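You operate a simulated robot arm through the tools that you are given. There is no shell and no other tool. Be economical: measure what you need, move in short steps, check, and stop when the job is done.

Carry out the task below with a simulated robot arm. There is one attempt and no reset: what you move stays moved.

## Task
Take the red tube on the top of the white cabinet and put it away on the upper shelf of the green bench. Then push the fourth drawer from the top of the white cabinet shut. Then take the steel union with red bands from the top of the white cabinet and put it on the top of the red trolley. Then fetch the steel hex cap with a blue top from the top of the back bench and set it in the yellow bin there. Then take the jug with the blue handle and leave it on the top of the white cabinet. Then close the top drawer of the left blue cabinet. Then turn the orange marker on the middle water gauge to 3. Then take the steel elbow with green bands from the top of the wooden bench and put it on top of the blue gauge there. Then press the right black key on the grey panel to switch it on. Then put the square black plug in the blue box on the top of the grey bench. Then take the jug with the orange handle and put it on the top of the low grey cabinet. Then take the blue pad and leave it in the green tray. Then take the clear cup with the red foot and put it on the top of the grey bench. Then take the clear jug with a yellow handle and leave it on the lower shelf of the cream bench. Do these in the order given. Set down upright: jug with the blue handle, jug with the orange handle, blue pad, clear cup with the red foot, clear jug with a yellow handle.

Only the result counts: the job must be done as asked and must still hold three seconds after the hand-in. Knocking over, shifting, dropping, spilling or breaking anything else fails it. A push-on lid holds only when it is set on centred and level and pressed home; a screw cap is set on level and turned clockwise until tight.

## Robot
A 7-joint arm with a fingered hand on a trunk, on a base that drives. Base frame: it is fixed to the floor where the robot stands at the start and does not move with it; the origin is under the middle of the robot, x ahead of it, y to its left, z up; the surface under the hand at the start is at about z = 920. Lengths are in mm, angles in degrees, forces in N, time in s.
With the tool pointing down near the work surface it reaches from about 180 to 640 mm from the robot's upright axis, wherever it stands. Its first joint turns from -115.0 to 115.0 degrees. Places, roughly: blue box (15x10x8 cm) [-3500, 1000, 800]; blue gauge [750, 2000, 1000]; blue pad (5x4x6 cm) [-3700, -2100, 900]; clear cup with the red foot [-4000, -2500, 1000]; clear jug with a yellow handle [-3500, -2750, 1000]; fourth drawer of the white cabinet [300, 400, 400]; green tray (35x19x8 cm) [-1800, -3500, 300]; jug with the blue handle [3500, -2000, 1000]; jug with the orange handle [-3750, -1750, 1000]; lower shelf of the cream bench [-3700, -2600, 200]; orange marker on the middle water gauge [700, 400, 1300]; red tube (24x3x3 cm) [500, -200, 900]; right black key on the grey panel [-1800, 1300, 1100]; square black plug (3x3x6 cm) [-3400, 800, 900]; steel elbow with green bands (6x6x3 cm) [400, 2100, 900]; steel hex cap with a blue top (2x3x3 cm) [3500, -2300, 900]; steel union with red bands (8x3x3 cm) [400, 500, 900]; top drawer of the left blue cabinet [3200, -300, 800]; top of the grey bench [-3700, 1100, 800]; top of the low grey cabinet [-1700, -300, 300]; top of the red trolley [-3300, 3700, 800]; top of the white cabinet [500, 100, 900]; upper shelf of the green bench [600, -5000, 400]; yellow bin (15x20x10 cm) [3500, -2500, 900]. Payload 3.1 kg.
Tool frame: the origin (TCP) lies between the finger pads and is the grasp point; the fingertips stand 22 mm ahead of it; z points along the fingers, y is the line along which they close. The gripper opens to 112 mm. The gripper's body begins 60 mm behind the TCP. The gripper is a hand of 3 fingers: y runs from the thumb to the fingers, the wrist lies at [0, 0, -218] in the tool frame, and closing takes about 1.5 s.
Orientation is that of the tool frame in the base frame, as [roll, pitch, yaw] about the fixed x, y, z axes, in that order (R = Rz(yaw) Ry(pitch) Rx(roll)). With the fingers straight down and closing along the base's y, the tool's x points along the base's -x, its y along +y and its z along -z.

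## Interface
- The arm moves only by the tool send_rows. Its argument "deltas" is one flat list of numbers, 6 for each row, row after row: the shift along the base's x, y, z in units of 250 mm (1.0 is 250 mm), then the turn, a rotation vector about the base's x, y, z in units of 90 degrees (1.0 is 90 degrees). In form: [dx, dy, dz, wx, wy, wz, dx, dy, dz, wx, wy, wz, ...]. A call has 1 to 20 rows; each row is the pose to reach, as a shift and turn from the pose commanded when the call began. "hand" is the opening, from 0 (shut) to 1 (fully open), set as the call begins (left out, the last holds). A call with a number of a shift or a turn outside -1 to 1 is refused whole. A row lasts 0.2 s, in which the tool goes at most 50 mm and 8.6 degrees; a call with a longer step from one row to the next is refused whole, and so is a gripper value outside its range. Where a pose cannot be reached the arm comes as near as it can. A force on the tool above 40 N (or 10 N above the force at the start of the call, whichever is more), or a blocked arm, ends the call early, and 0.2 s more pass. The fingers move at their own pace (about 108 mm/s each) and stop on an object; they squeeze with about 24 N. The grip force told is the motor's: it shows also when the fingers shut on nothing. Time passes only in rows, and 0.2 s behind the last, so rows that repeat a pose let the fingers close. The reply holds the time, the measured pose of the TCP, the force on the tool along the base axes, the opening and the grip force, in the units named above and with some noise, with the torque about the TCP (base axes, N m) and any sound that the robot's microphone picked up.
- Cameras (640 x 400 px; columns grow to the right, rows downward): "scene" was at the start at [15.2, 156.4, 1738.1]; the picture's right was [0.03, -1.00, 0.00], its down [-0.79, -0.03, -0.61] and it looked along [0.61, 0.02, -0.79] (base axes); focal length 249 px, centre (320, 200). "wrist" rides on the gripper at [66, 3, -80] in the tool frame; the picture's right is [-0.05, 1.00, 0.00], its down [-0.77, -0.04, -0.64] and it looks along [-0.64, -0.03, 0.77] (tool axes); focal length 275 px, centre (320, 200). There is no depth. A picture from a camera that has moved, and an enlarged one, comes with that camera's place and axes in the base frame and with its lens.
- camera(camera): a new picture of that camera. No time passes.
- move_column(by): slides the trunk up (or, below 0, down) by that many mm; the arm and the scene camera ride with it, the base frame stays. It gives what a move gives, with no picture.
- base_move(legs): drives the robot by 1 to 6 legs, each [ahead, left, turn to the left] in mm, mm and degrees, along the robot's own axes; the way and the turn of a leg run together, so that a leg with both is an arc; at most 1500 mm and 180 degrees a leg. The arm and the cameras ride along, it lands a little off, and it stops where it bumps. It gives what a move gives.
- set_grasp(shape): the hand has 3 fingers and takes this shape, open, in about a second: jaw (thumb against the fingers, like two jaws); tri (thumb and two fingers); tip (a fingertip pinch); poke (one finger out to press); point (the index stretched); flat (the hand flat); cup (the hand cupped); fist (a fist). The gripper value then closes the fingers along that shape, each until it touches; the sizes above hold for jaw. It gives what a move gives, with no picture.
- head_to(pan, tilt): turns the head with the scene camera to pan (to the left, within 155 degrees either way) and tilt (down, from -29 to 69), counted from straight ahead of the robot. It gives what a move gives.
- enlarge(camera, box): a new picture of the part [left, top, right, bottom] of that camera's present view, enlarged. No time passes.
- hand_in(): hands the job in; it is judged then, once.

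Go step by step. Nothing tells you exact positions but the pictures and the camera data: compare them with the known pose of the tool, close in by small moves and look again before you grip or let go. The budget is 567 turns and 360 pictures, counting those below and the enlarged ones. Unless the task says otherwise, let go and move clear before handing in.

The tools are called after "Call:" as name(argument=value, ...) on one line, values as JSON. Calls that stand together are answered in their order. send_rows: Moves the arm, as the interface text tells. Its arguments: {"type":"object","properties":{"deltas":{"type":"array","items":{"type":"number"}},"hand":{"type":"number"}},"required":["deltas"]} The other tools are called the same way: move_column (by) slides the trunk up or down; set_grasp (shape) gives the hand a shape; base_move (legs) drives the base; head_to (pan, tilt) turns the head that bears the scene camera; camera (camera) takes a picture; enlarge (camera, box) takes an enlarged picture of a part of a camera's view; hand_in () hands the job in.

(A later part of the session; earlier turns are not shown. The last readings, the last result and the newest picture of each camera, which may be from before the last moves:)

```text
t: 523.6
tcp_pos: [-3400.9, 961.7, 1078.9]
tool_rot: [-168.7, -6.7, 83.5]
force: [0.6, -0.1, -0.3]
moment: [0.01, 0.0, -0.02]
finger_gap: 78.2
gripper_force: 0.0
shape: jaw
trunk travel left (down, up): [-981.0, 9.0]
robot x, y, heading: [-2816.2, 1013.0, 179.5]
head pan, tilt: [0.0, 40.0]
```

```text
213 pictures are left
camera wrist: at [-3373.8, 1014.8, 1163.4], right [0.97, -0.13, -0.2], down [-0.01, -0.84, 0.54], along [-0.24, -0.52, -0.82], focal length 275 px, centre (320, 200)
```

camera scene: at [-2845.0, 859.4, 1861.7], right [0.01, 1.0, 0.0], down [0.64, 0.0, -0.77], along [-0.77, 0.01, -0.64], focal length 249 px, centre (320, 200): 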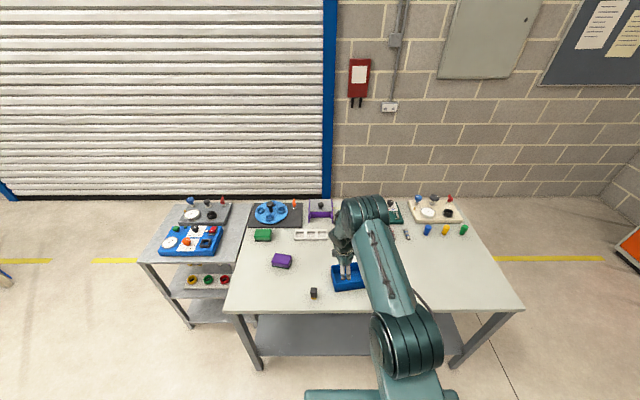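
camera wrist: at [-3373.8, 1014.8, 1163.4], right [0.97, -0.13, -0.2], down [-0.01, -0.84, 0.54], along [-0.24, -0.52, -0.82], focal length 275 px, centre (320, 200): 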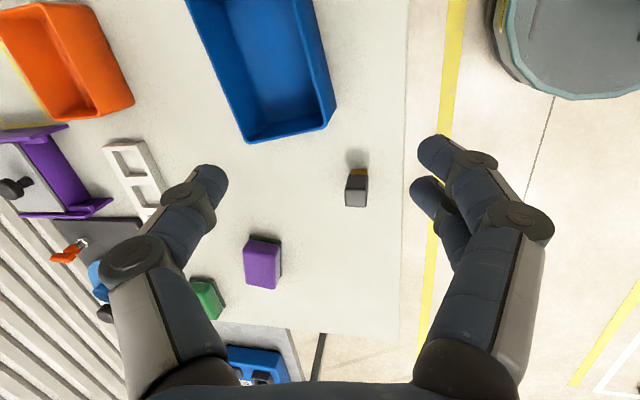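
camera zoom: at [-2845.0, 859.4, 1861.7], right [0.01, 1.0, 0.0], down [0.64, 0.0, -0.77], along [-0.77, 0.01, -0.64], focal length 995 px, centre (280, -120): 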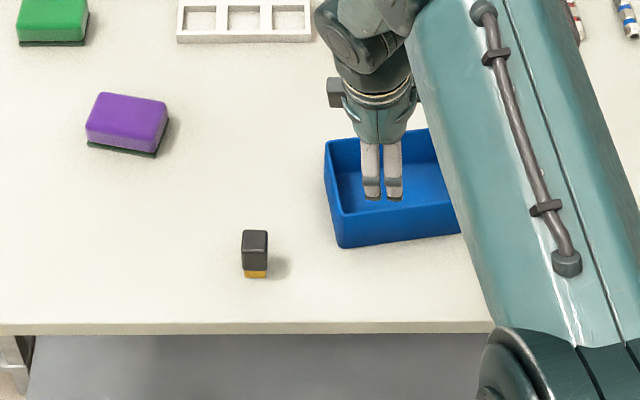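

Plug stands upright at about (-3413,844), bench top z≈825. Drive in and centre over it, straightening the tool.

Call:
base_move(legs=[[134, 110, 0.5]])

Call:
send_rows(deltas=[0.12, 0, -0.07, -0.022, -0.03, 0, 0.24, -0.01, -0.15, -0.044, -0.06, 0, 0.36, -0.02, -0.23, -0.066, -0.09, 0, 0.49, -0.024, -0.316, -0.087, -0.117, 0])

Call:
camera(camera="wrist")

```text
t: 525.1
tcp_pos: [-3534.8, 847.3, 1078.7]
tool_rot: [-168.5, -6.7, 84.1]
force: [0.6, -0.3, 0.0]
moment: [0.03, 0.0, -0.01]
finger_gap: 78.0
gripper_force: 0.1
shape: jaw
trunk travel left (down, up): [-981.0, 9.0]
robot x, y, heading: [-2952.7, 902.2, -180.2]
head pan, tilt: [0.0, 40.0]
```

```text
t: 526.1
tcp_pos: [-3412.0, 840.5, 999.4]
tool_rot: [-179.9, 0.3, 84.7]
force: [0.6, -0.4, -0.6]
moment: [-0.02, 0.04, 0.03]
finger_gap: 78.3
gripper_force: 0.0
shape: jaw
trunk travel left (down, up): [-981.0, 9.0]
robot x, y, heading: [-2955.2, 903.2, -179.6]
head pan, tilt: [0.0, 40.0]
```

```text
212 pictures are left
camera wrist: at [-3400.8, 906.8, 1079.3], right [0.99, -0.14, 0.0], down [-0.11, -0.76, 0.64], along [-0.09, -0.63, -0.77], focal length 275 px, centre (320, 200)
```

wrist: 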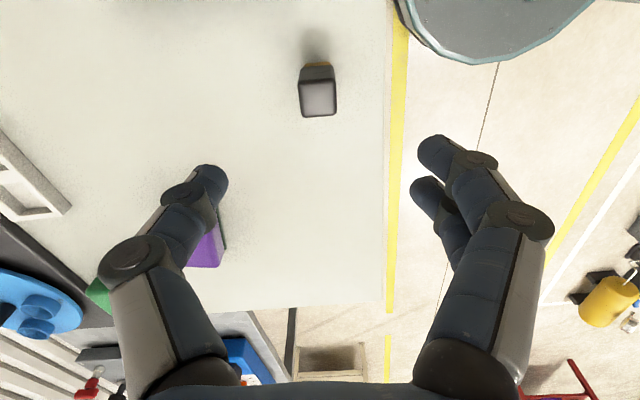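

Call:
send_rows(deltas=[0, 0, -0.18, 0, 0, 0, 0, 0, -0.36, 0, 0, 0, 0, 0, -0.54, 0, 0, 0])

Call:
camera(camera="wrist")

```text
t: 526.9
tcp_pos: [-3401.8, 838.3, 871.0]
tool_rot: [-180.0, -0.1, 84.9]
force: [0.1, -0.2, -1.2]
moment: [0.06, 0.04, 0.01]
finger_gap: 78.1
gripper_force: 0.1
shape: jaw
out of reach, approached as far as the arm can: row 3
trunk travel left (down, up): [-981.0, 9.0]
robot x, y, heading: [-2956.5, 905.2, -179.9]
head pan, tilt: [0.0, 40.0]
```

```text
211 pictures are left
camera wrist: at [-3390.3, 903.4, 950.5], right [0.99, -0.14, 0.0], down [-0.1, -0.77, 0.63], along [-0.09, -0.63, -0.77], focal length 275 px, centre (320, 200)
```

wrist: 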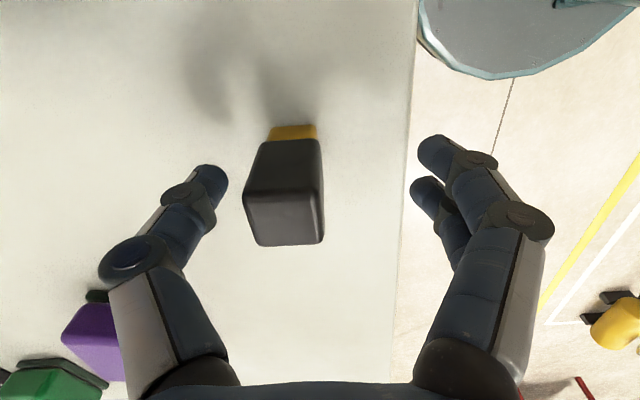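

Arm is at its lower limit; raise it a little, correct x, and lower with the trunk.

Call:
send_rows(deltas=[0, 0, 0.16, 0, 0, 0, -0.04, 0.008, 0.32, 0, 0, 0])

Call:
move_column(by=-88)

Call:
camera(camera="wrist")

```text
t: 527.5
tcp_pos: [-3413.2, 845.1, 949.9]
tool_rot: [-179.9, 0.2, 84.8]
force: [0.6, 0.2, -0.3]
moment: [0.0, 0.02, 0.02]
finger_gap: 78.3
gripper_force: 0.1
shape: jaw
trunk travel left (down, up): [-981.0, 9.0]
robot x, y, heading: [-2953.0, 897.8, -179.8]
head pan, tilt: [0.0, 40.0]
```

```text
t: 528.8
tcp_pos: [-3411.2, 843.2, 862.5]
tool_rot: [-179.9, 0.1, 84.8]
force: [0.8, 0.5, 0.4]
moment: [-0.04, -0.01, 0.02]
finger_gap: 78.3
gripper_force: 0.0
shape: jaw
trunk travel left (down, up): [-893.0, 97.0]
robot x, y, heading: [-2956.0, 898.4, -179.6]
head pan, tilt: [0.0, 40.0]
```

```text
210 pictures are left
camera wrist: at [-3401.1, 908.9, 942.3], right [0.99, -0.14, 0.0], down [-0.11, -0.76, 0.64], along [-0.09, -0.63, -0.77], focal length 275 px, centre (320, 200)
```

wrist: 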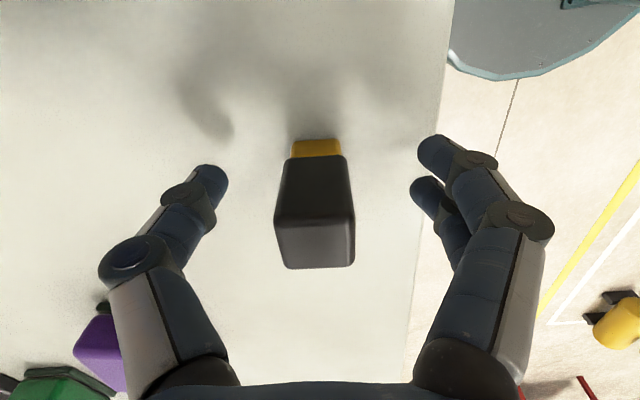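

Call:
send_rows(deltas=[0, 0, 0, 0, 0, 0, 0, 0, 0, 0, 0, 0, 0, 0, 0, 0, 0, 0, 0, 0, 0, 0, 0, 0, 0, 0, 0, 0, 0, 0], hand=0)

Call:
move_column(by=95)

Call:
send_rows(deltas=[-0.04, 0.08, 0.1, 0, 0, 0, -0.09, 0.16, 0.2, 0, 0, 0, -0.14, 0.24, 0.3, 0, 0, 0, -0.19, 0.32, 0.35, 0, 0, 0])

Call:
camera(camera="wrist")

Call:
camera(camera="scene")

```text
t: 530.0
tcp_pos: [-3411.3, 843.4, 862.9]
tool_rot: [-179.8, 0.1, 84.7]
force: [-0.2, 0.1, 2.5]
moment: [-0.04, 0.02, 0.0]
finger_gap: 16.4
gripper_force: 23.9
shape: jaw
trunk travel left (down, up): [-893.0, 97.0]
robot x, y, heading: [-2954.4, 900.0, -179.5]
head pan, tilt: [0.0, 40.0]
```

```text
t: 531.2
tcp_pos: [-3412.4, 843.3, 957.7]
tool_rot: [-179.9, 0.2, 84.7]
force: [0.9, 0.6, -0.8]
moment: [0.03, 0.01, -0.04]
finger_gap: 15.7
gripper_force: 24.2
shape: jaw
trunk travel left (down, up): [-988.0, 2.0]
robot x, y, heading: [-2951.8, 901.3, -179.8]
head pan, tilt: [0.0, 40.0]
```

```text
t: 532.2
tcp_pos: [-3459.2, 927.5, 1045.8]
tool_rot: [-179.9, 0.3, 84.8]
force: [0.1, 0.7, -1.5]
moment: [0.01, -0.01, 0.01]
finger_gap: 15.3
gripper_force: 23.6
shape: jaw
out of reach, approached as far as the arm can: row 2, 3
trunk travel left (down, up): [-988.0, 2.0]
robot x, y, heading: [-2954.1, 905.3, -180.2]
head pan, tilt: [0.0, 40.0]
```

```text
209 pictures are left
camera wrist: at [-3449.1, 993.3, 1125.3], right [0.99, -0.14, 0.0], down [-0.1, -0.76, 0.64], along [-0.09, -0.63, -0.77], focal length 275 px, centre (320, 200)
```

wrist: 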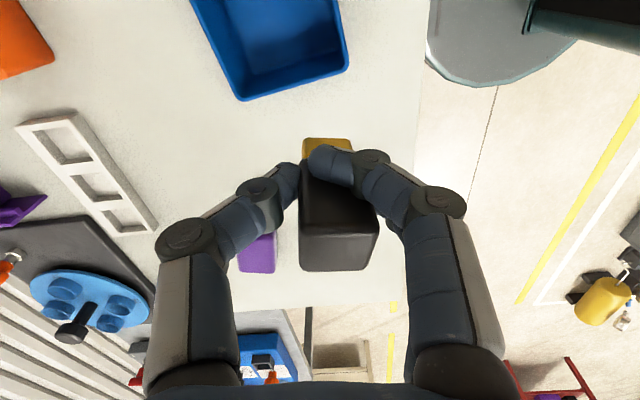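

```text
208 pictures are left
camera scene: at [-2978.0, 757.3, 1869.2], right [0.0, 1.0, 0.0], down [0.64, 0.0, -0.77], along [-0.77, 0.0, -0.64], focal length 249 px, centre (320, 200)
```

scene: 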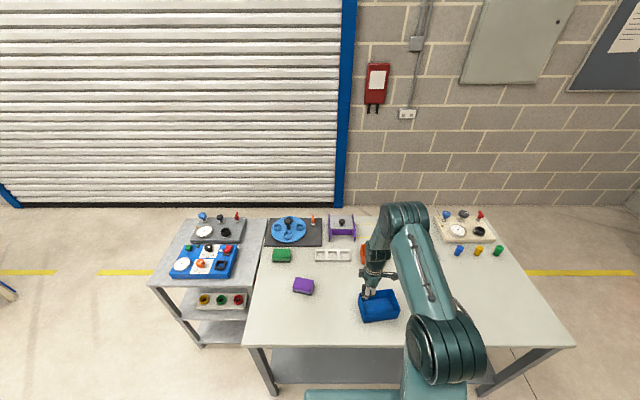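

Plug is held. Box centre ≈(-3487,1003), rotated ~7°. Strafe right and turn the tool so it closes along the box's long side.

Call:
base_move(legs=[[0, -77, 0]])

Call:
send_rows(deltas=[-0.01, 0, 0, 0, 0, -0.09, -0.02, 0, 0, 0, 0, -0.18, -0.03, 0, 0, 0, 0, -0.27, -0.04, 0, 0, 0, 0, -0.36, -0.06, 0, 0, 0, 0, -0.45, -0.08, 0, 0, 0, 0, -0.54, -0.1, 0, 0, 0, 0, -0.63, -0.11, 0, 0, 0, 0, -0.72, -0.11, 0, 0, 0, 0, -0.81, -0.11, 0, 0, 0, 0, -0.856])

Call:
camera(camera="wrist")

Call:
enlarge(camera="scene", box=[280, 230, 460, 345])

```text
t: 533.3
tcp_pos: [-3460.3, 999.0, 1044.7]
tool_rot: [-180.0, -0.1, 84.7]
force: [0.2, 0.2, -1.2]
moment: [0.02, -0.01, -0.01]
finger_gap: 15.6
gripper_force: 24.1
shape: jaw
trunk travel left (down, up): [-988.0, 2.0]
robot x, y, heading: [-2951.8, 980.9, -180.2]
head pan, tilt: [0.0, 40.0]
```

```text
t: 535.5
tcp_pos: [-3487.8, 999.2, 1045.8]
tool_rot: [-179.9, 0.1, 7.6]
force: [0.1, 0.1, -1.6]
moment: [-0.01, -0.06, -0.04]
finger_gap: 15.2
gripper_force: 24.6
shape: jaw
trunk travel left (down, up): [-988.0, 2.0]
robot x, y, heading: [-2954.9, 979.5, -179.9]
head pan, tilt: [0.0, 40.0]
```

```text
207 pictures are left
camera wrist: at [-3420.2, 1005.1, 1124.9], right [0.09, -1.0, 0.0], down [-0.77, -0.07, 0.64], along [-0.63, -0.05, -0.77], focal length 275 px, centre (320, 200)
```

wrist: 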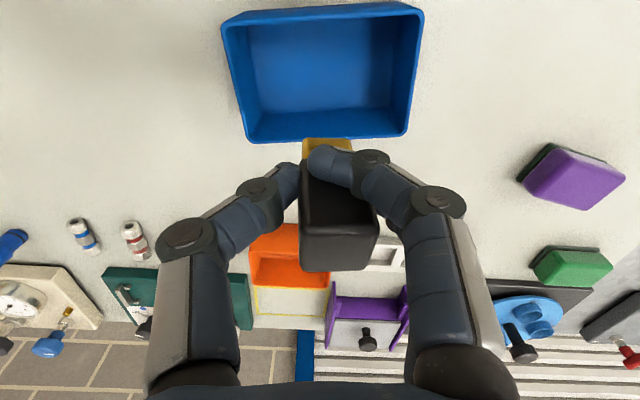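

```text
3.48 times, centred on (370, 288) of scene
camera zoom: at [-2979.0, 827.0, 1868.7], right [0.0, 1.0, 0.0], down [0.64, 0.0, -0.77], along [-0.77, 0.0, -0.64], focal length 866 px, centre (146, -104)
```

zoom: 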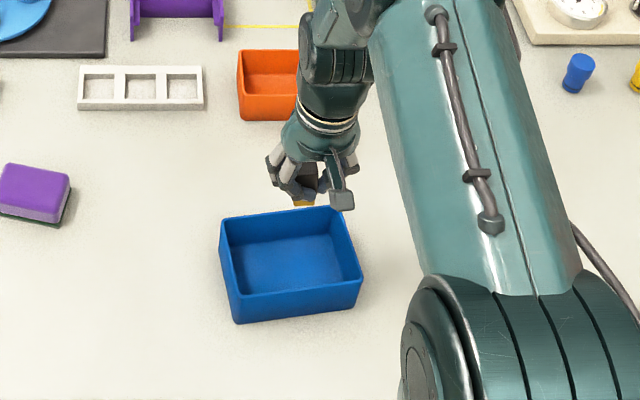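

Centred over the box. Lower by trunk, release, and rise.

Call:
move_column(by=-110)

Call:
camera(camera="wrist")

Call:
move_column(by=-50)

```text
t: 536.9
tcp_pos: [-3487.6, 998.9, 935.0]
tool_rot: [-179.9, 0.1, 7.7]
force: [0.3, -0.3, -1.5]
moment: [0.0, 0.04, 0.01]
finger_gap: 15.2
gripper_force: 24.3
shape: jaw
trunk travel left (down, up): [-878.0, 112.0]
robot x, y, heading: [-2954.1, 979.0, -179.7]
head pan, tilt: [0.0, 40.0]
```

```text
205 pictures are left
camera wrist: at [-3420.1, 1005.4, 1015.0], right [0.09, -1.0, 0.0], down [-0.77, -0.07, 0.64], along [-0.63, -0.05, -0.77], focal length 275 px, centre (320, 200)
```

wrist: 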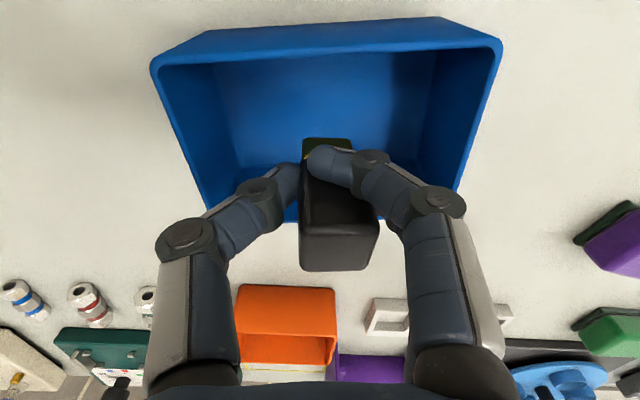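

```text
t: 537.8
tcp_pos: [-3487.8, 999.9, 884.7]
tool_rot: [-179.9, 0.1, 7.7]
force: [0.6, 0.2, -2.8]
moment: [0.03, 0.01, 0.03]
finger_gap: 15.3
gripper_force: 23.1
shape: jaw
trunk travel left (down, up): [-828.0, 162.0]
robot x, y, heading: [-2955.7, 979.0, -180.1]
head pan, tilt: [0.0, 40.0]
```

Call:
send_rows(deltas=[0, 0, 0, 0, 0, 0, 0, 0, 0, 0, 0, 0], hand=0.45)

Call:
move_column(by=160)

Call:
camera(camera="wrist")

```text
t: 538.4
tcp_pos: [-3488.1, 999.1, 885.6]
tool_rot: [-180.0, 0.1, 7.7]
force: [-0.1, -0.4, -0.3]
moment: [-0.03, 0.0, 0.0]
finger_gap: 49.9
gripper_force: 0.0
shape: jaw
trunk travel left (down, up): [-828.0, 162.0]
robot x, y, heading: [-2956.0, 978.2, -180.2]
head pan, tilt: [0.0, 40.0]
```

```text
t: 540.2
tcp_pos: [-3487.7, 1001.2, 1045.3]
tool_rot: [-180.0, 0.0, 7.6]
force: [-0.3, -0.2, 1.2]
moment: [-0.02, 0.0, 0.0]
finger_gap: 49.9
gripper_force: 0.1
shape: jaw
trunk travel left (down, up): [-988.0, 2.0]
robot x, y, heading: [-2952.6, 979.8, -179.9]
head pan, tilt: [0.0, 40.0]
```

```text
204 pictures are left
camera wrist: at [-3420.2, 1005.4, 1124.9], right [0.09, -1.0, 0.0], down [-0.77, -0.07, 0.64], along [-0.63, -0.05, -0.77], focal length 275 px, centre (320, 200)
```

wrist: 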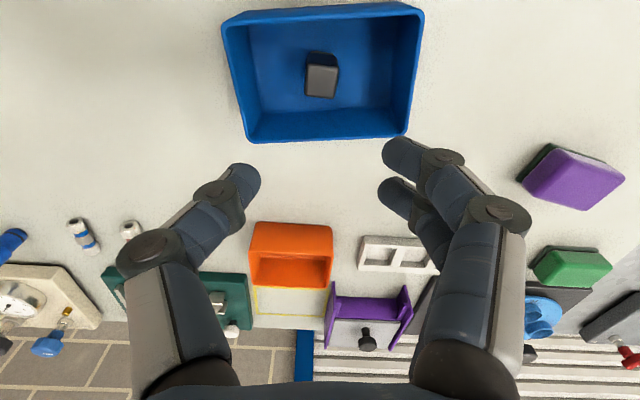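

The plug is in the box. Next, drive south to the cream bench for the orange-handled jug.

Call:
base_move(legs=[[-330, 0, 0], [0, 1500, 0], [0, 1100, 0]])

Call:
head_to(pan=10, tilt=30)

Call:
camera(camera="scene")

```text
t: 554.7
tcp_pos: [-3148.4, -1601.4, 1045.5]
tool_rot: [-179.9, 0.1, 8.2]
force: [0.0, 0.5, 0.5]
moment: [-0.01, 0.0, -0.01]
finger_gap: 49.7
gripper_force: 0.0
shape: jaw
trunk travel left (down, up): [-988.0, 2.0]
robot x, y, heading: [-2614.3, -1620.9, -179.5]
head pan, tilt: [0.0, 40.0]
```

```text
t: 555.4
tcp_pos: [-3149.2, -1602.1, 1045.1]
tool_rot: [-179.9, 0.1, 8.0]
force: [-0.5, 1.0, -0.3]
moment: [-0.04, -0.02, -0.01]
finger_gap: 49.9
gripper_force: 0.1
shape: jaw
trunk travel left (down, up): [-988.0, 2.0]
robot x, y, heading: [-2614.8, -1616.7, -179.4]
head pan, tilt: [10.0, 30.0]
```

```text
203 pictures are left
camera scene: at [-2642.6, -1786.3, 1884.0], right [-0.18, 0.98, 0.0], down [0.49, 0.09, -0.87], along [-0.85, -0.16, -0.5], focal length 249 px, centre (320, 200)
```

scene: 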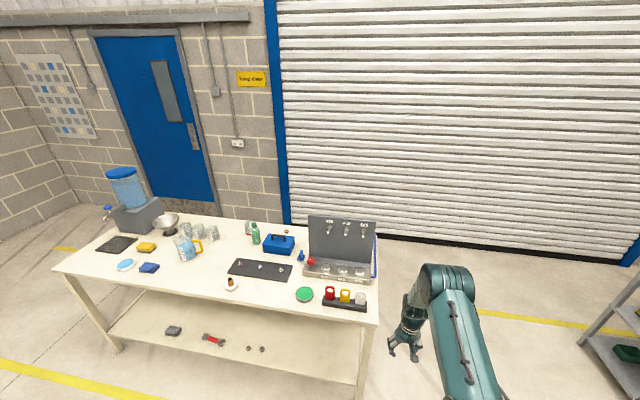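

Call:
enlarge(camera="scene", box=[220, 205, 400, 320])

Call:
enlarge(camera="scene", box=[90, 195, 260, 300])

```text
3.48 times, centred on (310, 262) of scene
camera zoom: at [-2642.6, -1786.3, 1884.0], right [-0.18, 0.98, 0.0], down [0.49, 0.09, -0.87], along [-0.85, -0.16, -0.5], focal length 866 px, centre (355, -17)
```

zoom: 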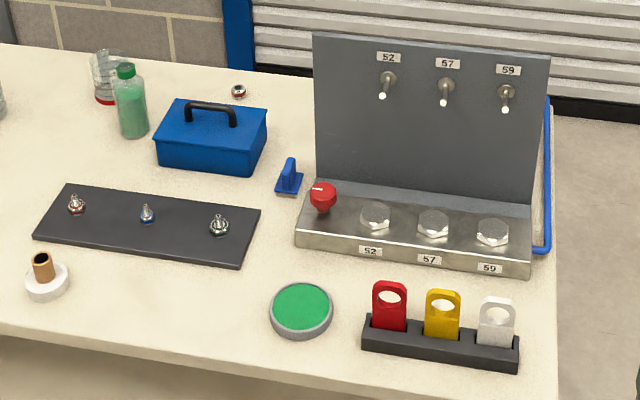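

```text
3.76 times, centred on (175, 248) of scene
camera zoom: at [-2642.6, -1786.3, 1884.0], right [-0.18, 0.98, 0.0], down [0.49, 0.09, -0.87], along [-0.85, -0.16, -0.5], focal length 937 px, centre (866, 21)
```

zoom: 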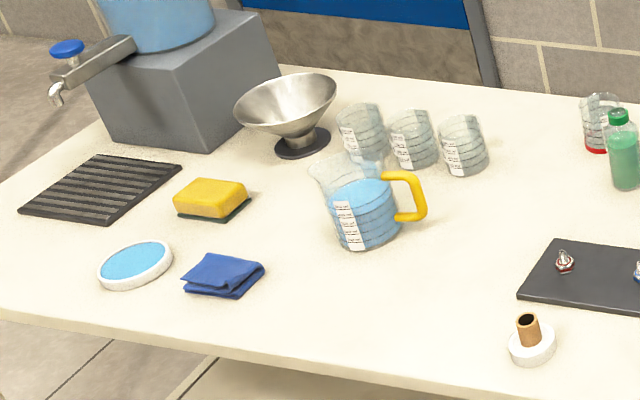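

The orange jug must be hidden behind the kit's upright board near the bench's north end. I'll go to the north side, facing -y.

Call:
base_move(legs=[[0, -700, 0], [0, 0, 89.5], [0, -1090, 0]])

Call:
head_to(pan=0, tilt=35)

Call:
camera(camera="scene")

Call:
camera(camera="wrist")

```text
t: 568.3
tcp_pos: [-3734.1, -1449.8, 1044.2]
tool_rot: [-179.9, 0.2, 97.6]
force: [-0.2, 0.0, 0.8]
moment: [-0.02, -0.02, -0.02]
finger_gap: 49.9
gripper_force: 0.1
shape: jaw
trunk travel left (down, up): [-988.0, 2.0]
robot x, y, heading: [-3712.2, -917.7, -90.0]
head pan, tilt: [10.0, 30.0]
```

```text
t: 569.0
tcp_pos: [-3731.5, -1451.8, 1044.9]
tool_rot: [-179.9, 0.1, 97.6]
force: [-0.2, -0.1, 0.1]
moment: [0.01, -0.02, 0.0]
finger_gap: 49.8
gripper_force: 0.0
shape: jaw
trunk travel left (down, up): [-988.0, 2.0]
robot x, y, heading: [-3710.2, -916.1, -90.0]
head pan, tilt: [0.0, 35.0]
```

```text
200 pictures are left
camera scene: at [-3557.9, -945.0, 1876.3], right [-1.0, 0.0, 0.0], down [0.0, 0.57, -0.82], along [0.0, -0.82, -0.57], focal length 249 px, centre (320, 200)
```

scene: 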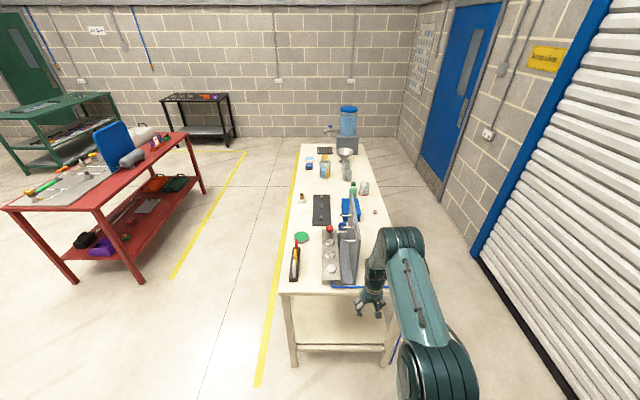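

```text
199 pictures are left
camera wrist: at [-3736.8, -1384.9, 1124.9], right [1.0, 0.09, 0.0], down [0.07, -0.77, 0.64], along [0.05, -0.63, -0.77], focal length 275 px, centre (320, 200)
```

wrist: 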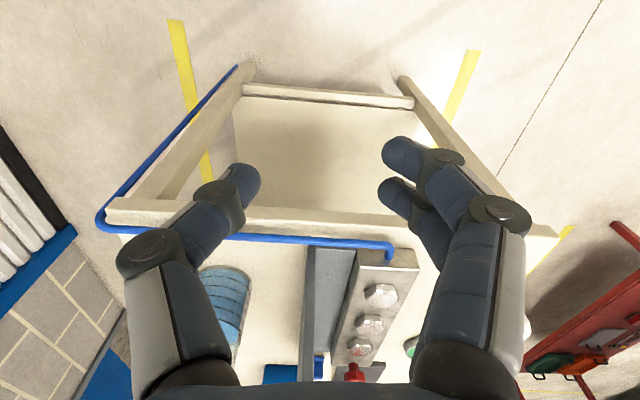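

A jug is standing behind the board at about (-3850,-1775). Swing the arm left out of view and look.

Call:
send_rows(deltas=[0.15, 0.05, 0, 0, 0, 0, 0.3, 0.1, 0, 0, 0, 0, 0.45, 0.15, 0, 0, 0, 0, 0.6, 0.2, 0, 0, 0, 0, 0.75, 0.25, 0, 0, 0, 0, 0.9, 0.3, 0, 0, 0, 0])

Call:
head_to(pan=-12, tilt=45)

Call:
camera(camera="scene")

```text
t: 570.4
tcp_pos: [-3505.6, -1375.5, 1043.7]
tool_rot: [-179.8, 0.1, 97.5]
force: [0.4, -0.9, -0.1]
moment: [0.02, 0.0, 0.0]
finger_gap: 49.9
gripper_force: 0.0
shape: jaw
trunk travel left (down, up): [-988.0, 2.0]
robot x, y, heading: [-3714.1, -923.3, -89.9]
head pan, tilt: [0.0, 35.0]
```

```text
t: 571.1
tcp_pos: [-3508.5, -1375.1, 1043.8]
tool_rot: [-179.9, 0.1, 97.6]
force: [1.0, -0.4, 1.2]
moment: [-0.01, -0.03, -0.01]
finger_gap: 49.8
gripper_force: 0.0
shape: jaw
trunk travel left (down, up): [-988.0, 2.0]
robot x, y, heading: [-3708.6, -915.7, -89.9]
head pan, tilt: [-12.0, 45.0]
```

```text
198 pictures are left
camera scene: at [-3574.8, -936.5, 1861.5], right [-0.98, 0.21, 0.0], down [0.15, 0.69, -0.71], along [-0.15, -0.69, -0.71], focal length 249 px, centre (320, 200)
```

scene: 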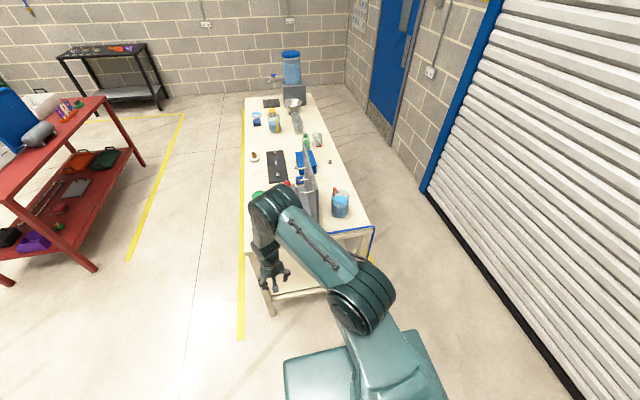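

Call:
enlarge(camera="scene", box=[270, 150, 390, 250])

```text
4.00 times, centred on (330, 200) of scene
camera zoom: at [-3574.8, -936.5, 1861.5], right [-0.98, 0.21, 0.0], down [0.15, 0.69, -0.71], along [-0.15, -0.69, -0.71], focal length 995 px, centre (280, 200)
```

zoom: 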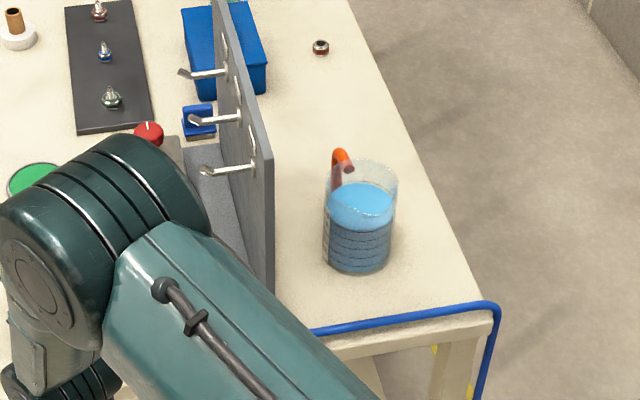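

Jug centre ≈(-3861,-1772); handle points to about (+x,-y). I'll raise the arm, swing it right, rotate 12° and approach from the north.

Call:
send_rows(deltas=[-0.15, 0, 0.08, 0, 0, 0.05, -0.3, 0, 0.16, 0, 0, 0.1, -0.45, -0.02, 0.24, 0, 0, 0.14, -0.6, -0.04, 0.3, 0, 0, 0.14, -0.75, -0.06, 0.36, 0, 0, 0.14, -0.9, -0.08, 0.36, 0, 0, 0.14], hand=1)

Call:
base_move(legs=[[0, 85, 0]])

Call:
camera(camera="wrist")

```text
t: 572.5
tcp_pos: [-3736.7, -1396.3, 1134.4]
tool_rot: [-179.9, 0.1, 110.3]
force: [-0.1, 0.2, -0.1]
moment: [0.01, -0.02, -0.02]
finger_gap: 112.0
gripper_force: 0.0
shape: jaw
trunk travel left (down, up): [-988.0, 2.0]
robot x, y, heading: [-3713.1, -919.3, -89.8]
head pan, tilt: [-12.0, 45.0]
```

```text
t: 573.6
tcp_pos: [-3650.4, -1396.7, 1133.8]
tool_rot: [180.0, 0.1, 110.1]
force: [0.6, -0.1, 0.4]
moment: [0.05, 0.03, 0.0]
finger_gap: 111.8
gripper_force: 0.0
shape: jaw
trunk travel left (down, up): [-988.0, 2.0]
robot x, y, heading: [-3629.7, -914.9, -90.1]
head pan, tilt: [-12.0, 45.0]
```

```text
196 pictures are left
camera wrist: at [-3668.4, -1332.8, 1213.7], right [0.95, 0.3, 0.0], down [0.23, -0.73, 0.64], along [0.19, -0.61, -0.77], focal length 275 px, centre (320, 200)
```

wrist: 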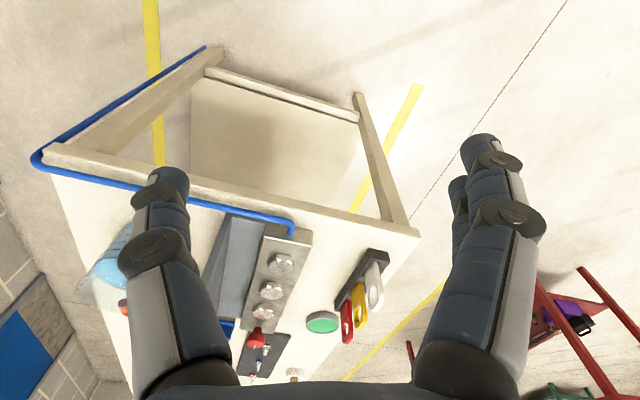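

Wrong sideways sign; correct: strafe right 211 mm, then ahead 220 mm.

Call:
base_move(legs=[[0, -211, 0], [230, 0, 0]])

Call:
camera(camera="wrist")

Call:
camera(camera="scene")

```text
t: 576.6
tcp_pos: [-3861.4, -1624.5, 1134.0]
tool_rot: [-179.8, 0.1, 110.1]
force: [0.2, -0.2, 0.0]
moment: [-0.03, -0.02, 0.03]
finger_gap: 112.1
gripper_force: 0.0
shape: jaw
trunk travel left (down, up): [-988.0, 2.0]
robot x, y, heading: [-3841.9, -1147.1, -90.0]
head pan, tilt: [-12.0, 45.0]
```

```text
195 pictures are left
camera wrist: at [-3880.1, -1561.3, 1214.1], right [0.95, 0.3, 0.0], down [0.23, -0.73, 0.64], along [0.19, -0.61, -0.77], focal length 275 px, centre (320, 200)
```

wrist: 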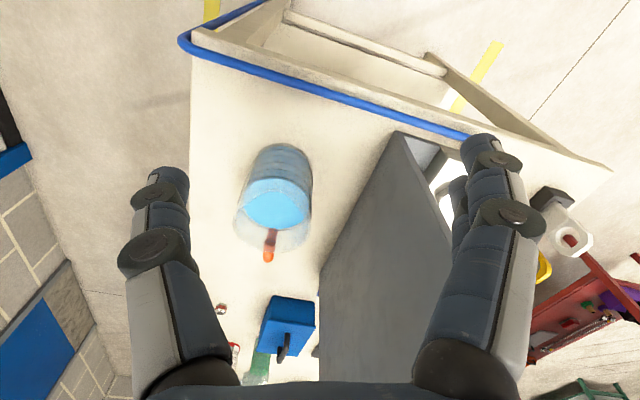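

```text
194 pictures are left
camera scene: at [-3702.7, -1164.6, 1861.5], right [-0.98, 0.21, 0.0], down [0.15, 0.69, -0.71], along [-0.15, -0.69, -0.71], focal length 249 px, centre (320, 200)
```

scene: 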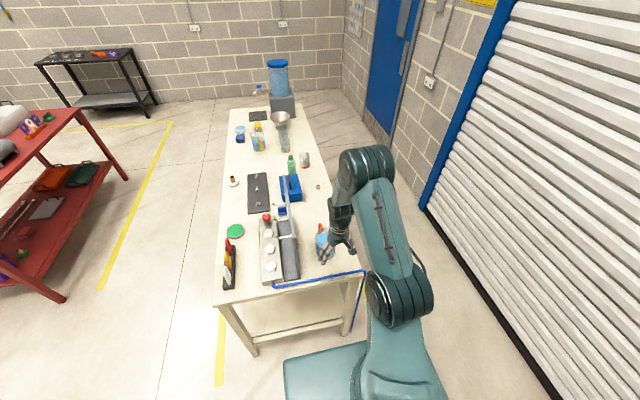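

Jug water centre triangulates to (-3864,-1787,956). Drive ahead 160 mm to be above it.

Call:
base_move(legs=[[160, 0, 0]])

Call:
move_column(by=-60)

Call:
camera(camera="wrist")

```text
t: 578.0
tcp_pos: [-3861.8, -1783.0, 1134.8]
tool_rot: [-179.9, 0.2, 110.2]
force: [-0.5, 0.4, 0.1]
moment: [-0.01, 0.0, 0.05]
finger_gap: 112.0
gripper_force: 0.1
shape: jaw
trunk travel left (down, up): [-988.0, 2.0]
robot x, y, heading: [-3843.4, -1307.2, -90.0]
head pan, tilt: [-12.0, 45.0]
```

```text
t: 579.0
tcp_pos: [-3861.7, -1786.1, 1074.0]
tool_rot: [-179.8, 0.1, 110.2]
force: [0.3, 0.1, -0.4]
moment: [0.03, 0.04, 0.02]
finger_gap: 111.9
gripper_force: 0.1
shape: jaw
trunk travel left (down, up): [-928.0, 62.0]
robot x, y, heading: [-3838.1, -1307.2, -90.0]
head pan, tilt: [-12.0, 45.0]
```

```text
193 pictures are left
camera wrist: at [-3880.0, -1721.5, 1154.0], right [0.95, 0.3, 0.0], down [0.23, -0.73, 0.64], along [0.19, -0.61, -0.77], focal length 275 px, centre (320, 200)
```

wrist: 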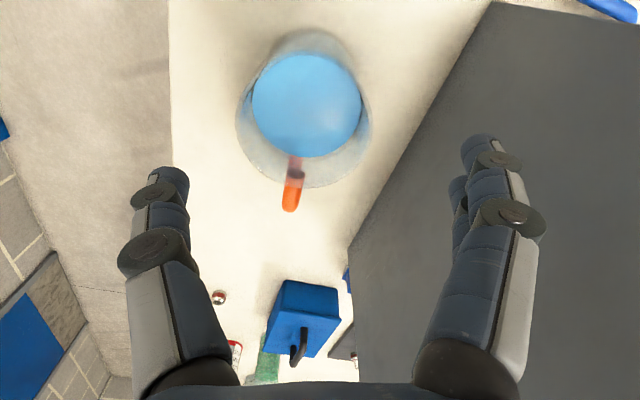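

Call:
send_rows(deltas=[-0.02, -0.036, 0, 0, 0, 0])

Call:
move_column(by=-50)

Call:
camera(camera="wrist")

```text
t: 579.4
tcp_pos: [-3866.5, -1795.3, 1073.8]
tool_rot: [-179.9, 0.1, 110.1]
force: [-1.1, 0.8, 0.1]
moment: [-0.02, -0.01, 0.02]
finger_gap: 111.9
gripper_force: 0.1
shape: jaw
trunk travel left (down, up): [-928.0, 62.0]
robot x, y, heading: [-3841.5, -1309.1, -89.9]
head pan, tilt: [-12.0, 45.0]
```

```text
t: 580.3
tcp_pos: [-3866.1, -1795.2, 1024.6]
tool_rot: [-179.8, 0.1, 110.1]
force: [0.0, 0.1, -0.2]
moment: [0.03, -0.01, 0.0]
finger_gap: 112.0
gripper_force: 0.1
shape: jaw
trunk travel left (down, up): [-878.0, 112.0]
robot x, y, heading: [-3837.7, -1305.0, -90.2]
head pan, tilt: [-12.0, 45.0]
```

```text
192 pictures are left
camera wrist: at [-3884.7, -1731.2, 1103.6], right [0.95, 0.3, 0.0], down [0.23, -0.73, 0.64], along [0.19, -0.61, -0.77], focal length 275 px, centre (320, 200)
```

wrist: 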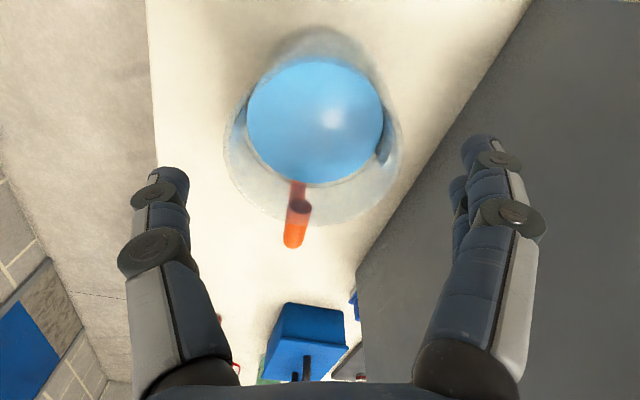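

Shift −5 mm and lower to grip height (TCP ≈966).

Call:
send_rows(deltas=[-0.018, -0.006, 0, 0, 0, 0])

Call:
move_column(by=-48)

Call:
camera(camera="wrist")

```text
t: 580.7
tcp_pos: [-3870.8, -1795.7, 1024.9]
tool_rot: [-179.9, 0.1, 110.0]
force: [-0.1, 0.7, -0.2]
moment: [0.01, 0.02, 0.02]
finger_gap: 111.8
gripper_force: 0.0
shape: jaw
trunk travel left (down, up): [-878.0, 112.0]
robot x, y, heading: [-3838.5, -1306.6, -90.2]
head pan, tilt: [-12.0, 45.0]
```

```text
t: 581.6
tcp_pos: [-3870.8, -1795.4, 975.7]
tool_rot: [-179.9, 0.1, 110.1]
force: [0.9, 0.0, -0.1]
moment: [0.02, 0.0, -0.01]
finger_gap: 111.9
gripper_force: 0.1
shape: jaw
trunk travel left (down, up): [-830.0, 160.0]
robot x, y, heading: [-3838.3, -1307.4, -90.2]
head pan, tilt: [-12.0, 45.0]
```

```text
191 pictures are left
camera wrist: at [-3888.9, -1732.8, 1055.6], right [0.95, 0.3, 0.0], down [0.23, -0.73, 0.64], along [0.19, -0.61, -0.77], focal length 275 px, centre (320, 200)
```

wrist: 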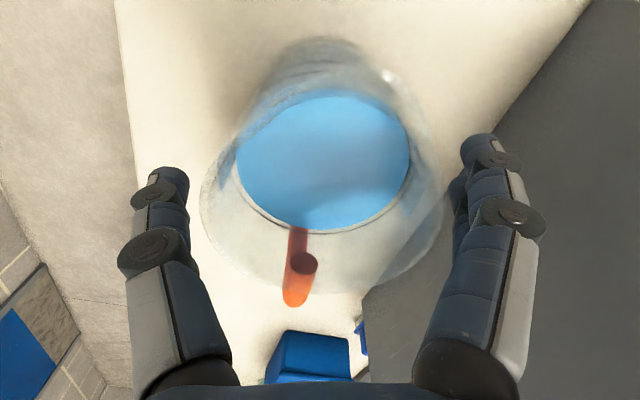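

Call:
move_column(by=-10)

Call:
send_rows(deltas=[0, 0, 0, 0, 0, 0, 0, 0, 0, 0, 0, 0, 0, 0, 0, 0, 0, 0, 0, 0, 0, 0, 0, 0, 0, 0, 0, 0, 0, 0], hand=0)

Call:
move_column(by=15)

Call:
camera(camera="wrist")

```text
t: 582.2
tcp_pos: [-3871.6, -1796.4, 964.8]
tool_rot: [-179.9, 0.0, 110.1]
force: [-0.7, 0.3, -0.1]
moment: [0.01, 0.01, 0.01]
finger_gap: 112.1
gripper_force: 0.0
shape: jaw
trunk travel left (down, up): [-820.0, 170.0]
robot x, y, heading: [-3837.7, -1308.2, -90.0]
head pan, tilt: [-12.0, 45.0]
```

```text
t: 583.4
tcp_pos: [-3870.9, -1796.5, 965.5]
tool_rot: [-179.9, 0.0, 110.1]
force: [-0.5, 0.2, -0.4]
moment: [0.07, -0.05, 0.0]
finger_gap: 82.0
gripper_force: 24.0
shape: jaw
trunk travel left (down, up): [-820.0, 170.0]
robot x, y, heading: [-3837.1, -1309.7, -89.9]
head pan, tilt: [-12.0, 45.0]
```

```text
t: 584.0
tcp_pos: [-3871.3, -1796.2, 979.8]
tool_rot: [-179.9, -0.1, 110.1]
force: [-1.1, 0.2, -6.1]
moment: [0.15, 0.02, 0.0]
finger_gap: 81.9
gripper_force: 24.3
shape: jaw
trunk travel left (down, up): [-835.0, 155.0]
robot x, y, heading: [-3838.7, -1304.2, -89.9]
head pan, tilt: [-12.0, 45.0]
```

```text
190 pictures are left
camera wrist: at [-3888.9, -1733.4, 1060.3], right [0.95, 0.3, 0.0], down [0.23, -0.74, 0.64], along [0.19, -0.61, -0.77], focal length 275 px, centre (320, 200)
```

wrist: 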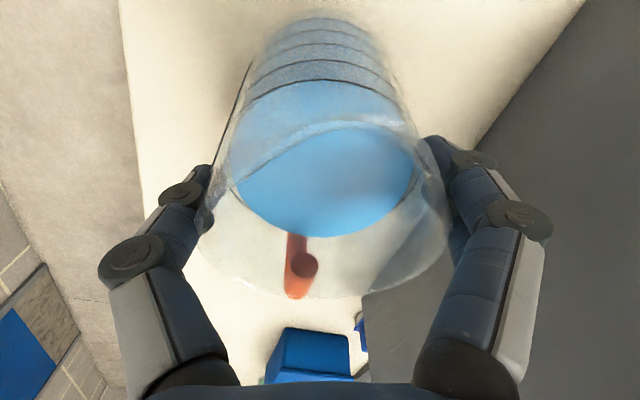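

Jug is lifted level. Raise and carry it towards the low grey cabinet, approaching from its -x side.

Call:
move_column(by=150)

Call:
base_move(legs=[[-500, 0, 0], [0, 0, 90], [0, 500, 0], [1200, 0, 0]])

Call:
head_to(pan=10, tilt=45)

Call:
camera(camera="scene")

Call:
camera(camera="wrist")

```text
t: 585.8
tcp_pos: [-3870.3, -1796.2, 1130.7]
tool_rot: [-180.0, 0.0, 110.0]
force: [0.1, 0.3, -6.2]
moment: [0.14, 0.02, 0.03]
finger_gap: 81.8
gripper_force: 24.2
shape: jaw
trunk travel left (down, up): [-985.0, 5.0]
robot x, y, heading: [-3836.8, -1305.6, -90.0]
head pan, tilt: [-12.0, 45.0]
```

```text
t: 594.9
tcp_pos: [-3339.1, -380.8, 1129.7]
tool_rot: [-179.8, -0.1, -161.0]
force: [-0.7, 0.1, -6.5]
moment: [-0.01, 0.14, 0.0]
finger_gap: 81.7
gripper_force: 24.5
shape: jaw
trunk travel left (down, up): [-985.0, 5.0]
robot x, y, heading: [-3826.1, -343.9, -1.2]
head pan, tilt: [-12.0, 45.0]
stopped in leg 3: the robot was blocked; the commanded pose is now the measured one
```

```text
t: 595.7
tcp_pos: [-3339.1, -385.8, 1130.8]
tool_rot: [-180.0, 0.1, -161.2]
force: [0.3, -0.5, -6.6]
moment: [0.0, 0.11, 0.0]
finger_gap: 81.6
gripper_force: 24.2
shape: jaw
trunk travel left (down, up): [-985.0, 5.0]
robot x, y, heading: [-3825.6, -345.1, -1.1]
head pan, tilt: [10.0, 45.0]
```

```text
189 pictures are left
camera scene: at [-3802.0, -176.8, 1858.6], right [0.15, -0.99, 0.0], down [-0.7, -0.11, -0.71], along [0.7, 0.11, -0.71], focal length 249 px, centre (320, 200)
```

scene: 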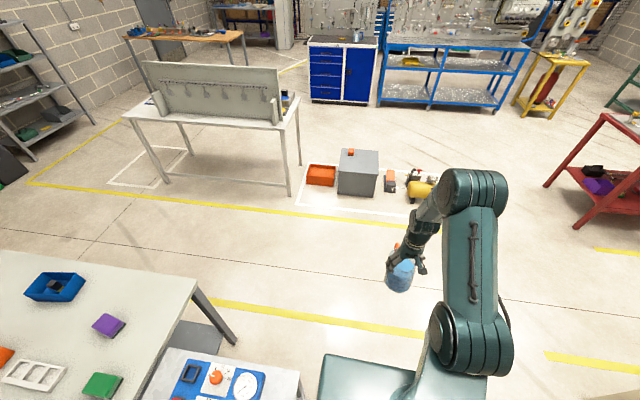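

```text
188 pictures are left
camera wrist: at [-3400.5, -404.5, 1210.1], right [-0.28, 0.96, 0.0], down [0.74, 0.22, 0.64], along [0.61, 0.18, -0.77], focal length 275 px, centre (320, 200)
```

wrist: 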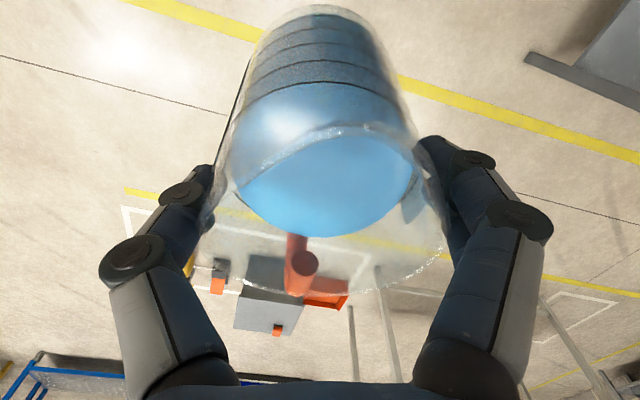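

The base touched something on its left (the small cart). Step away to the right, then go ahead.

Call:
base_move(legs=[[0, -120, 0], [1150, 0, 1.0]])

Call:
camera(camera="scene")

Call:
head_to(pan=130, tilt=25)

Call:
camera(camera="scene")

```text
t: 602.4
tcp_pos: [-2193.8, -513.9, 1131.0]
tool_rot: [-179.9, 0.0, -160.3]
force: [-0.7, 0.6, -5.8]
moment: [0.03, 0.14, 0.0]
finger_gap: 82.1
gripper_force: 23.9
shape: jaw
trunk travel left (down, up): [-985.0, 5.0]
robot x, y, heading: [-2681.0, -478.7, -0.3]
head pan, tilt: [10.0, 45.0]
```

```text
187 pictures are left
camera scene: at [-2660.5, -310.7, 1858.4], right [0.17, -0.99, 0.0], down [-0.7, -0.12, -0.71], along [0.7, 0.12, -0.71], focal length 249 px, centre (320, 200)
```

scene: 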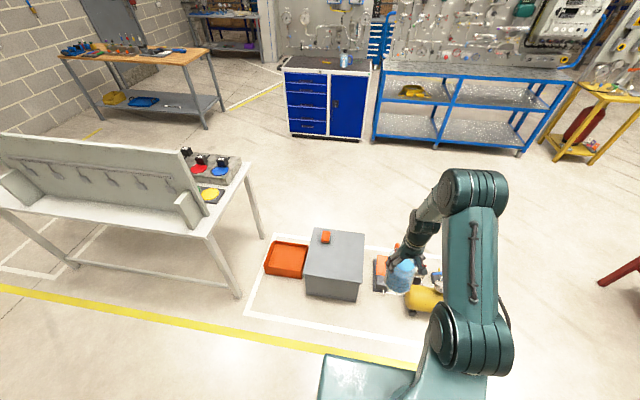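

```text
t: 604.4
tcp_pos: [-2194.1, -513.0, 1130.3]
tool_rot: [-180.0, 0.1, -160.3]
force: [0.2, -0.1, -6.0]
moment: [-0.03, 0.1, 0.02]
finger_gap: 82.0
gripper_force: 24.5
shape: jaw
trunk travel left (down, up): [-985.0, 5.0]
robot x, y, heading: [-2685.7, -478.2, -0.2]
head pan, tilt: [130.0, 25.0]
```

```text
186 pictures are left
camera scene: at [-2799.0, -253.3, 1889.1], right [0.77, 0.64, 0.0], down [0.27, -0.33, -0.91], along [-0.58, 0.7, -0.42], focal length 249 px, centre (320, 200)
```

scene: 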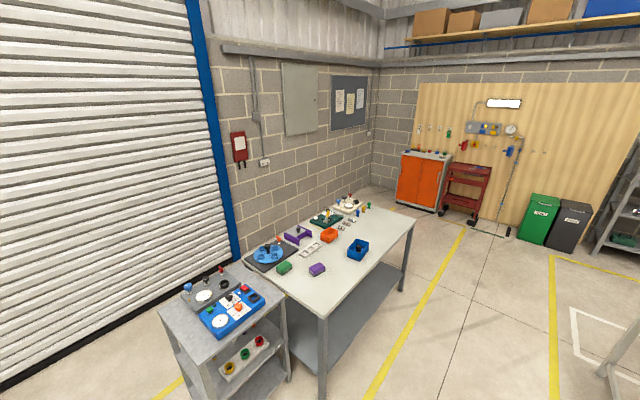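

Cart looks undisturbed. Cabinet top spans x -1890..-1510, y -430..-60, z≈385, with an orange block at (-1573,-160). Go to place the jug at about (-1760,-290).

Call:
base_move(legs=[[0, 223, 0.2], [434, 0, 0]])

Call:
move_column(by=-400)

Call:
head_to(pan=0, tilt=55)

Call:
camera(camera="scene")

Call:
camera(camera="wrist")

```text
t: 608.4
tcp_pos: [-1759.0, -289.1, 1129.7]
tool_rot: [-180.0, -0.1, -160.1]
force: [-0.1, 0.2, -5.4]
moment: [-0.01, 0.13, -0.02]
finger_gap: 81.9
gripper_force: 23.8
shape: jaw
trunk travel left (down, up): [-985.0, 5.0]
robot x, y, heading: [-2248.4, -257.6, -0.4]
head pan, tilt: [130.0, 25.0]
```

```text
t: 612.2
tcp_pos: [-1759.5, -290.1, 731.2]
tool_rot: [-179.9, 0.0, -160.0]
force: [0.5, 0.2, -5.2]
moment: [-0.01, 0.12, 0.01]
finger_gap: 82.0
gripper_force: 23.6
shape: jaw
trunk travel left (down, up): [-585.0, 405.0]
robot x, y, heading: [-2248.1, -258.2, -0.1]
head pan, tilt: [130.0, 25.0]
```

```text
t: 614.3
tcp_pos: [-1759.7, -289.6, 729.8]
tool_rot: [-180.0, -0.1, -160.1]
force: [0.0, -0.8, -6.1]
moment: [-0.01, 0.16, -0.01]
finger_gap: 82.0
gripper_force: 23.7
shape: jaw
trunk travel left (down, up): [-585.0, 405.0]
robot x, y, heading: [-2246.7, -255.2, -0.0]
head pan, tilt: [0.0, 55.0]
```

```text
185 pictures are left
camera scene: at [-2234.0, -102.5, 1445.0], right [0.0, -1.0, 0.0], down [-0.82, 0.0, -0.57], along [0.57, 0.0, -0.82], focal length 249 px, centre (320, 200)
```

scene: 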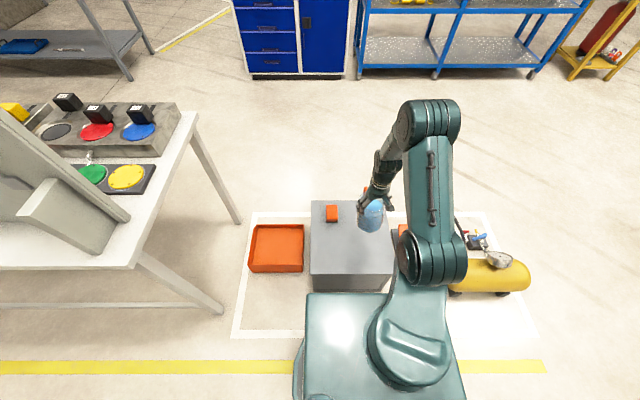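

```text
184 pictures are left
camera wrist: at [-1820.6, -309.6, 810.1], right [-0.3, 0.96, 0.0], down [0.74, 0.23, 0.64], along [0.61, 0.19, -0.77], focal length 275 px, centre (320, 200)
```

wrist: 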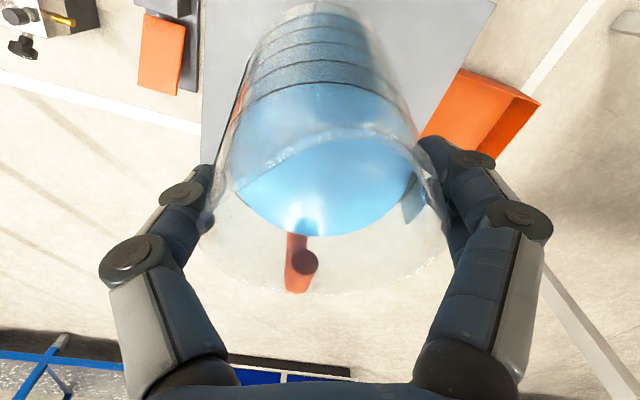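

Position is good. Lower in steps.

Call:
move_column(by=-205)

Call:
move_column(by=-12)

Call:
move_column(by=-8)

Call:
enlarge(camera="scene", box=[300, 180, 440, 280])

```text
t: 616.5
tcp_pos: [-1758.3, -290.5, 524.6]
tool_rot: [-179.9, 0.0, -160.1]
force: [-0.3, -0.8, -6.1]
moment: [-0.02, 0.14, 0.01]
finger_gap: 81.8
gripper_force: 23.5
shape: jaw
trunk travel left (down, up): [-380.0, 610.0]
robot x, y, heading: [-2247.9, -255.8, -0.3]
head pan, tilt: [0.0, 55.0]
```

```text
t: 617.1
tcp_pos: [-1758.9, -289.9, 512.0]
tool_rot: [-179.9, 0.1, -160.0]
force: [-0.2, -0.4, -5.6]
moment: [-0.04, 0.12, 0.0]
finger_gap: 81.5
gripper_force: 23.7
shape: jaw
trunk travel left (down, up): [-368.0, 622.0]
robot x, y, heading: [-2248.5, -253.6, -0.2]
head pan, tilt: [0.0, 55.0]
```

```text
t: 617.7
tcp_pos: [-1759.3, -288.9, 504.6]
tool_rot: [-180.0, 0.0, -160.2]
force: [-1.1, -0.4, -5.7]
moment: [-0.03, 0.12, -0.03]
finger_gap: 81.8
gripper_force: 24.0
shape: jaw
trunk travel left (down, up): [-360.0, 630.0]
robot x, y, heading: [-2249.1, -256.5, -0.5]
head pan, tilt: [0.0, 55.0]
```

```text
4.00 times, centred on (370, 230) of scene
camera zoom: at [-2234.3, -102.6, 1220.0], right [0.0, -1.0, 0.0], down [-0.82, 0.0, -0.57], along [0.57, 0.0, -0.82], focal length 995 px, centre (120, 80)
```

zoom: 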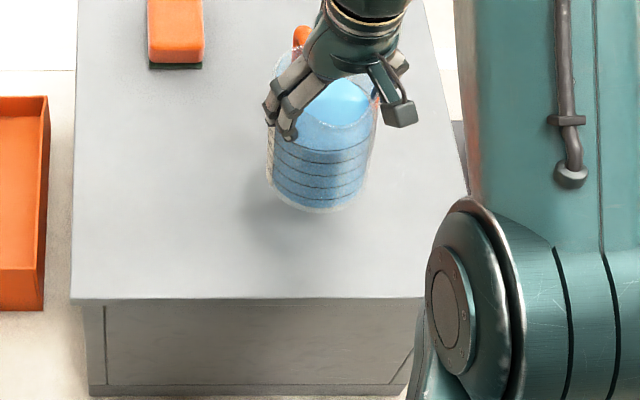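

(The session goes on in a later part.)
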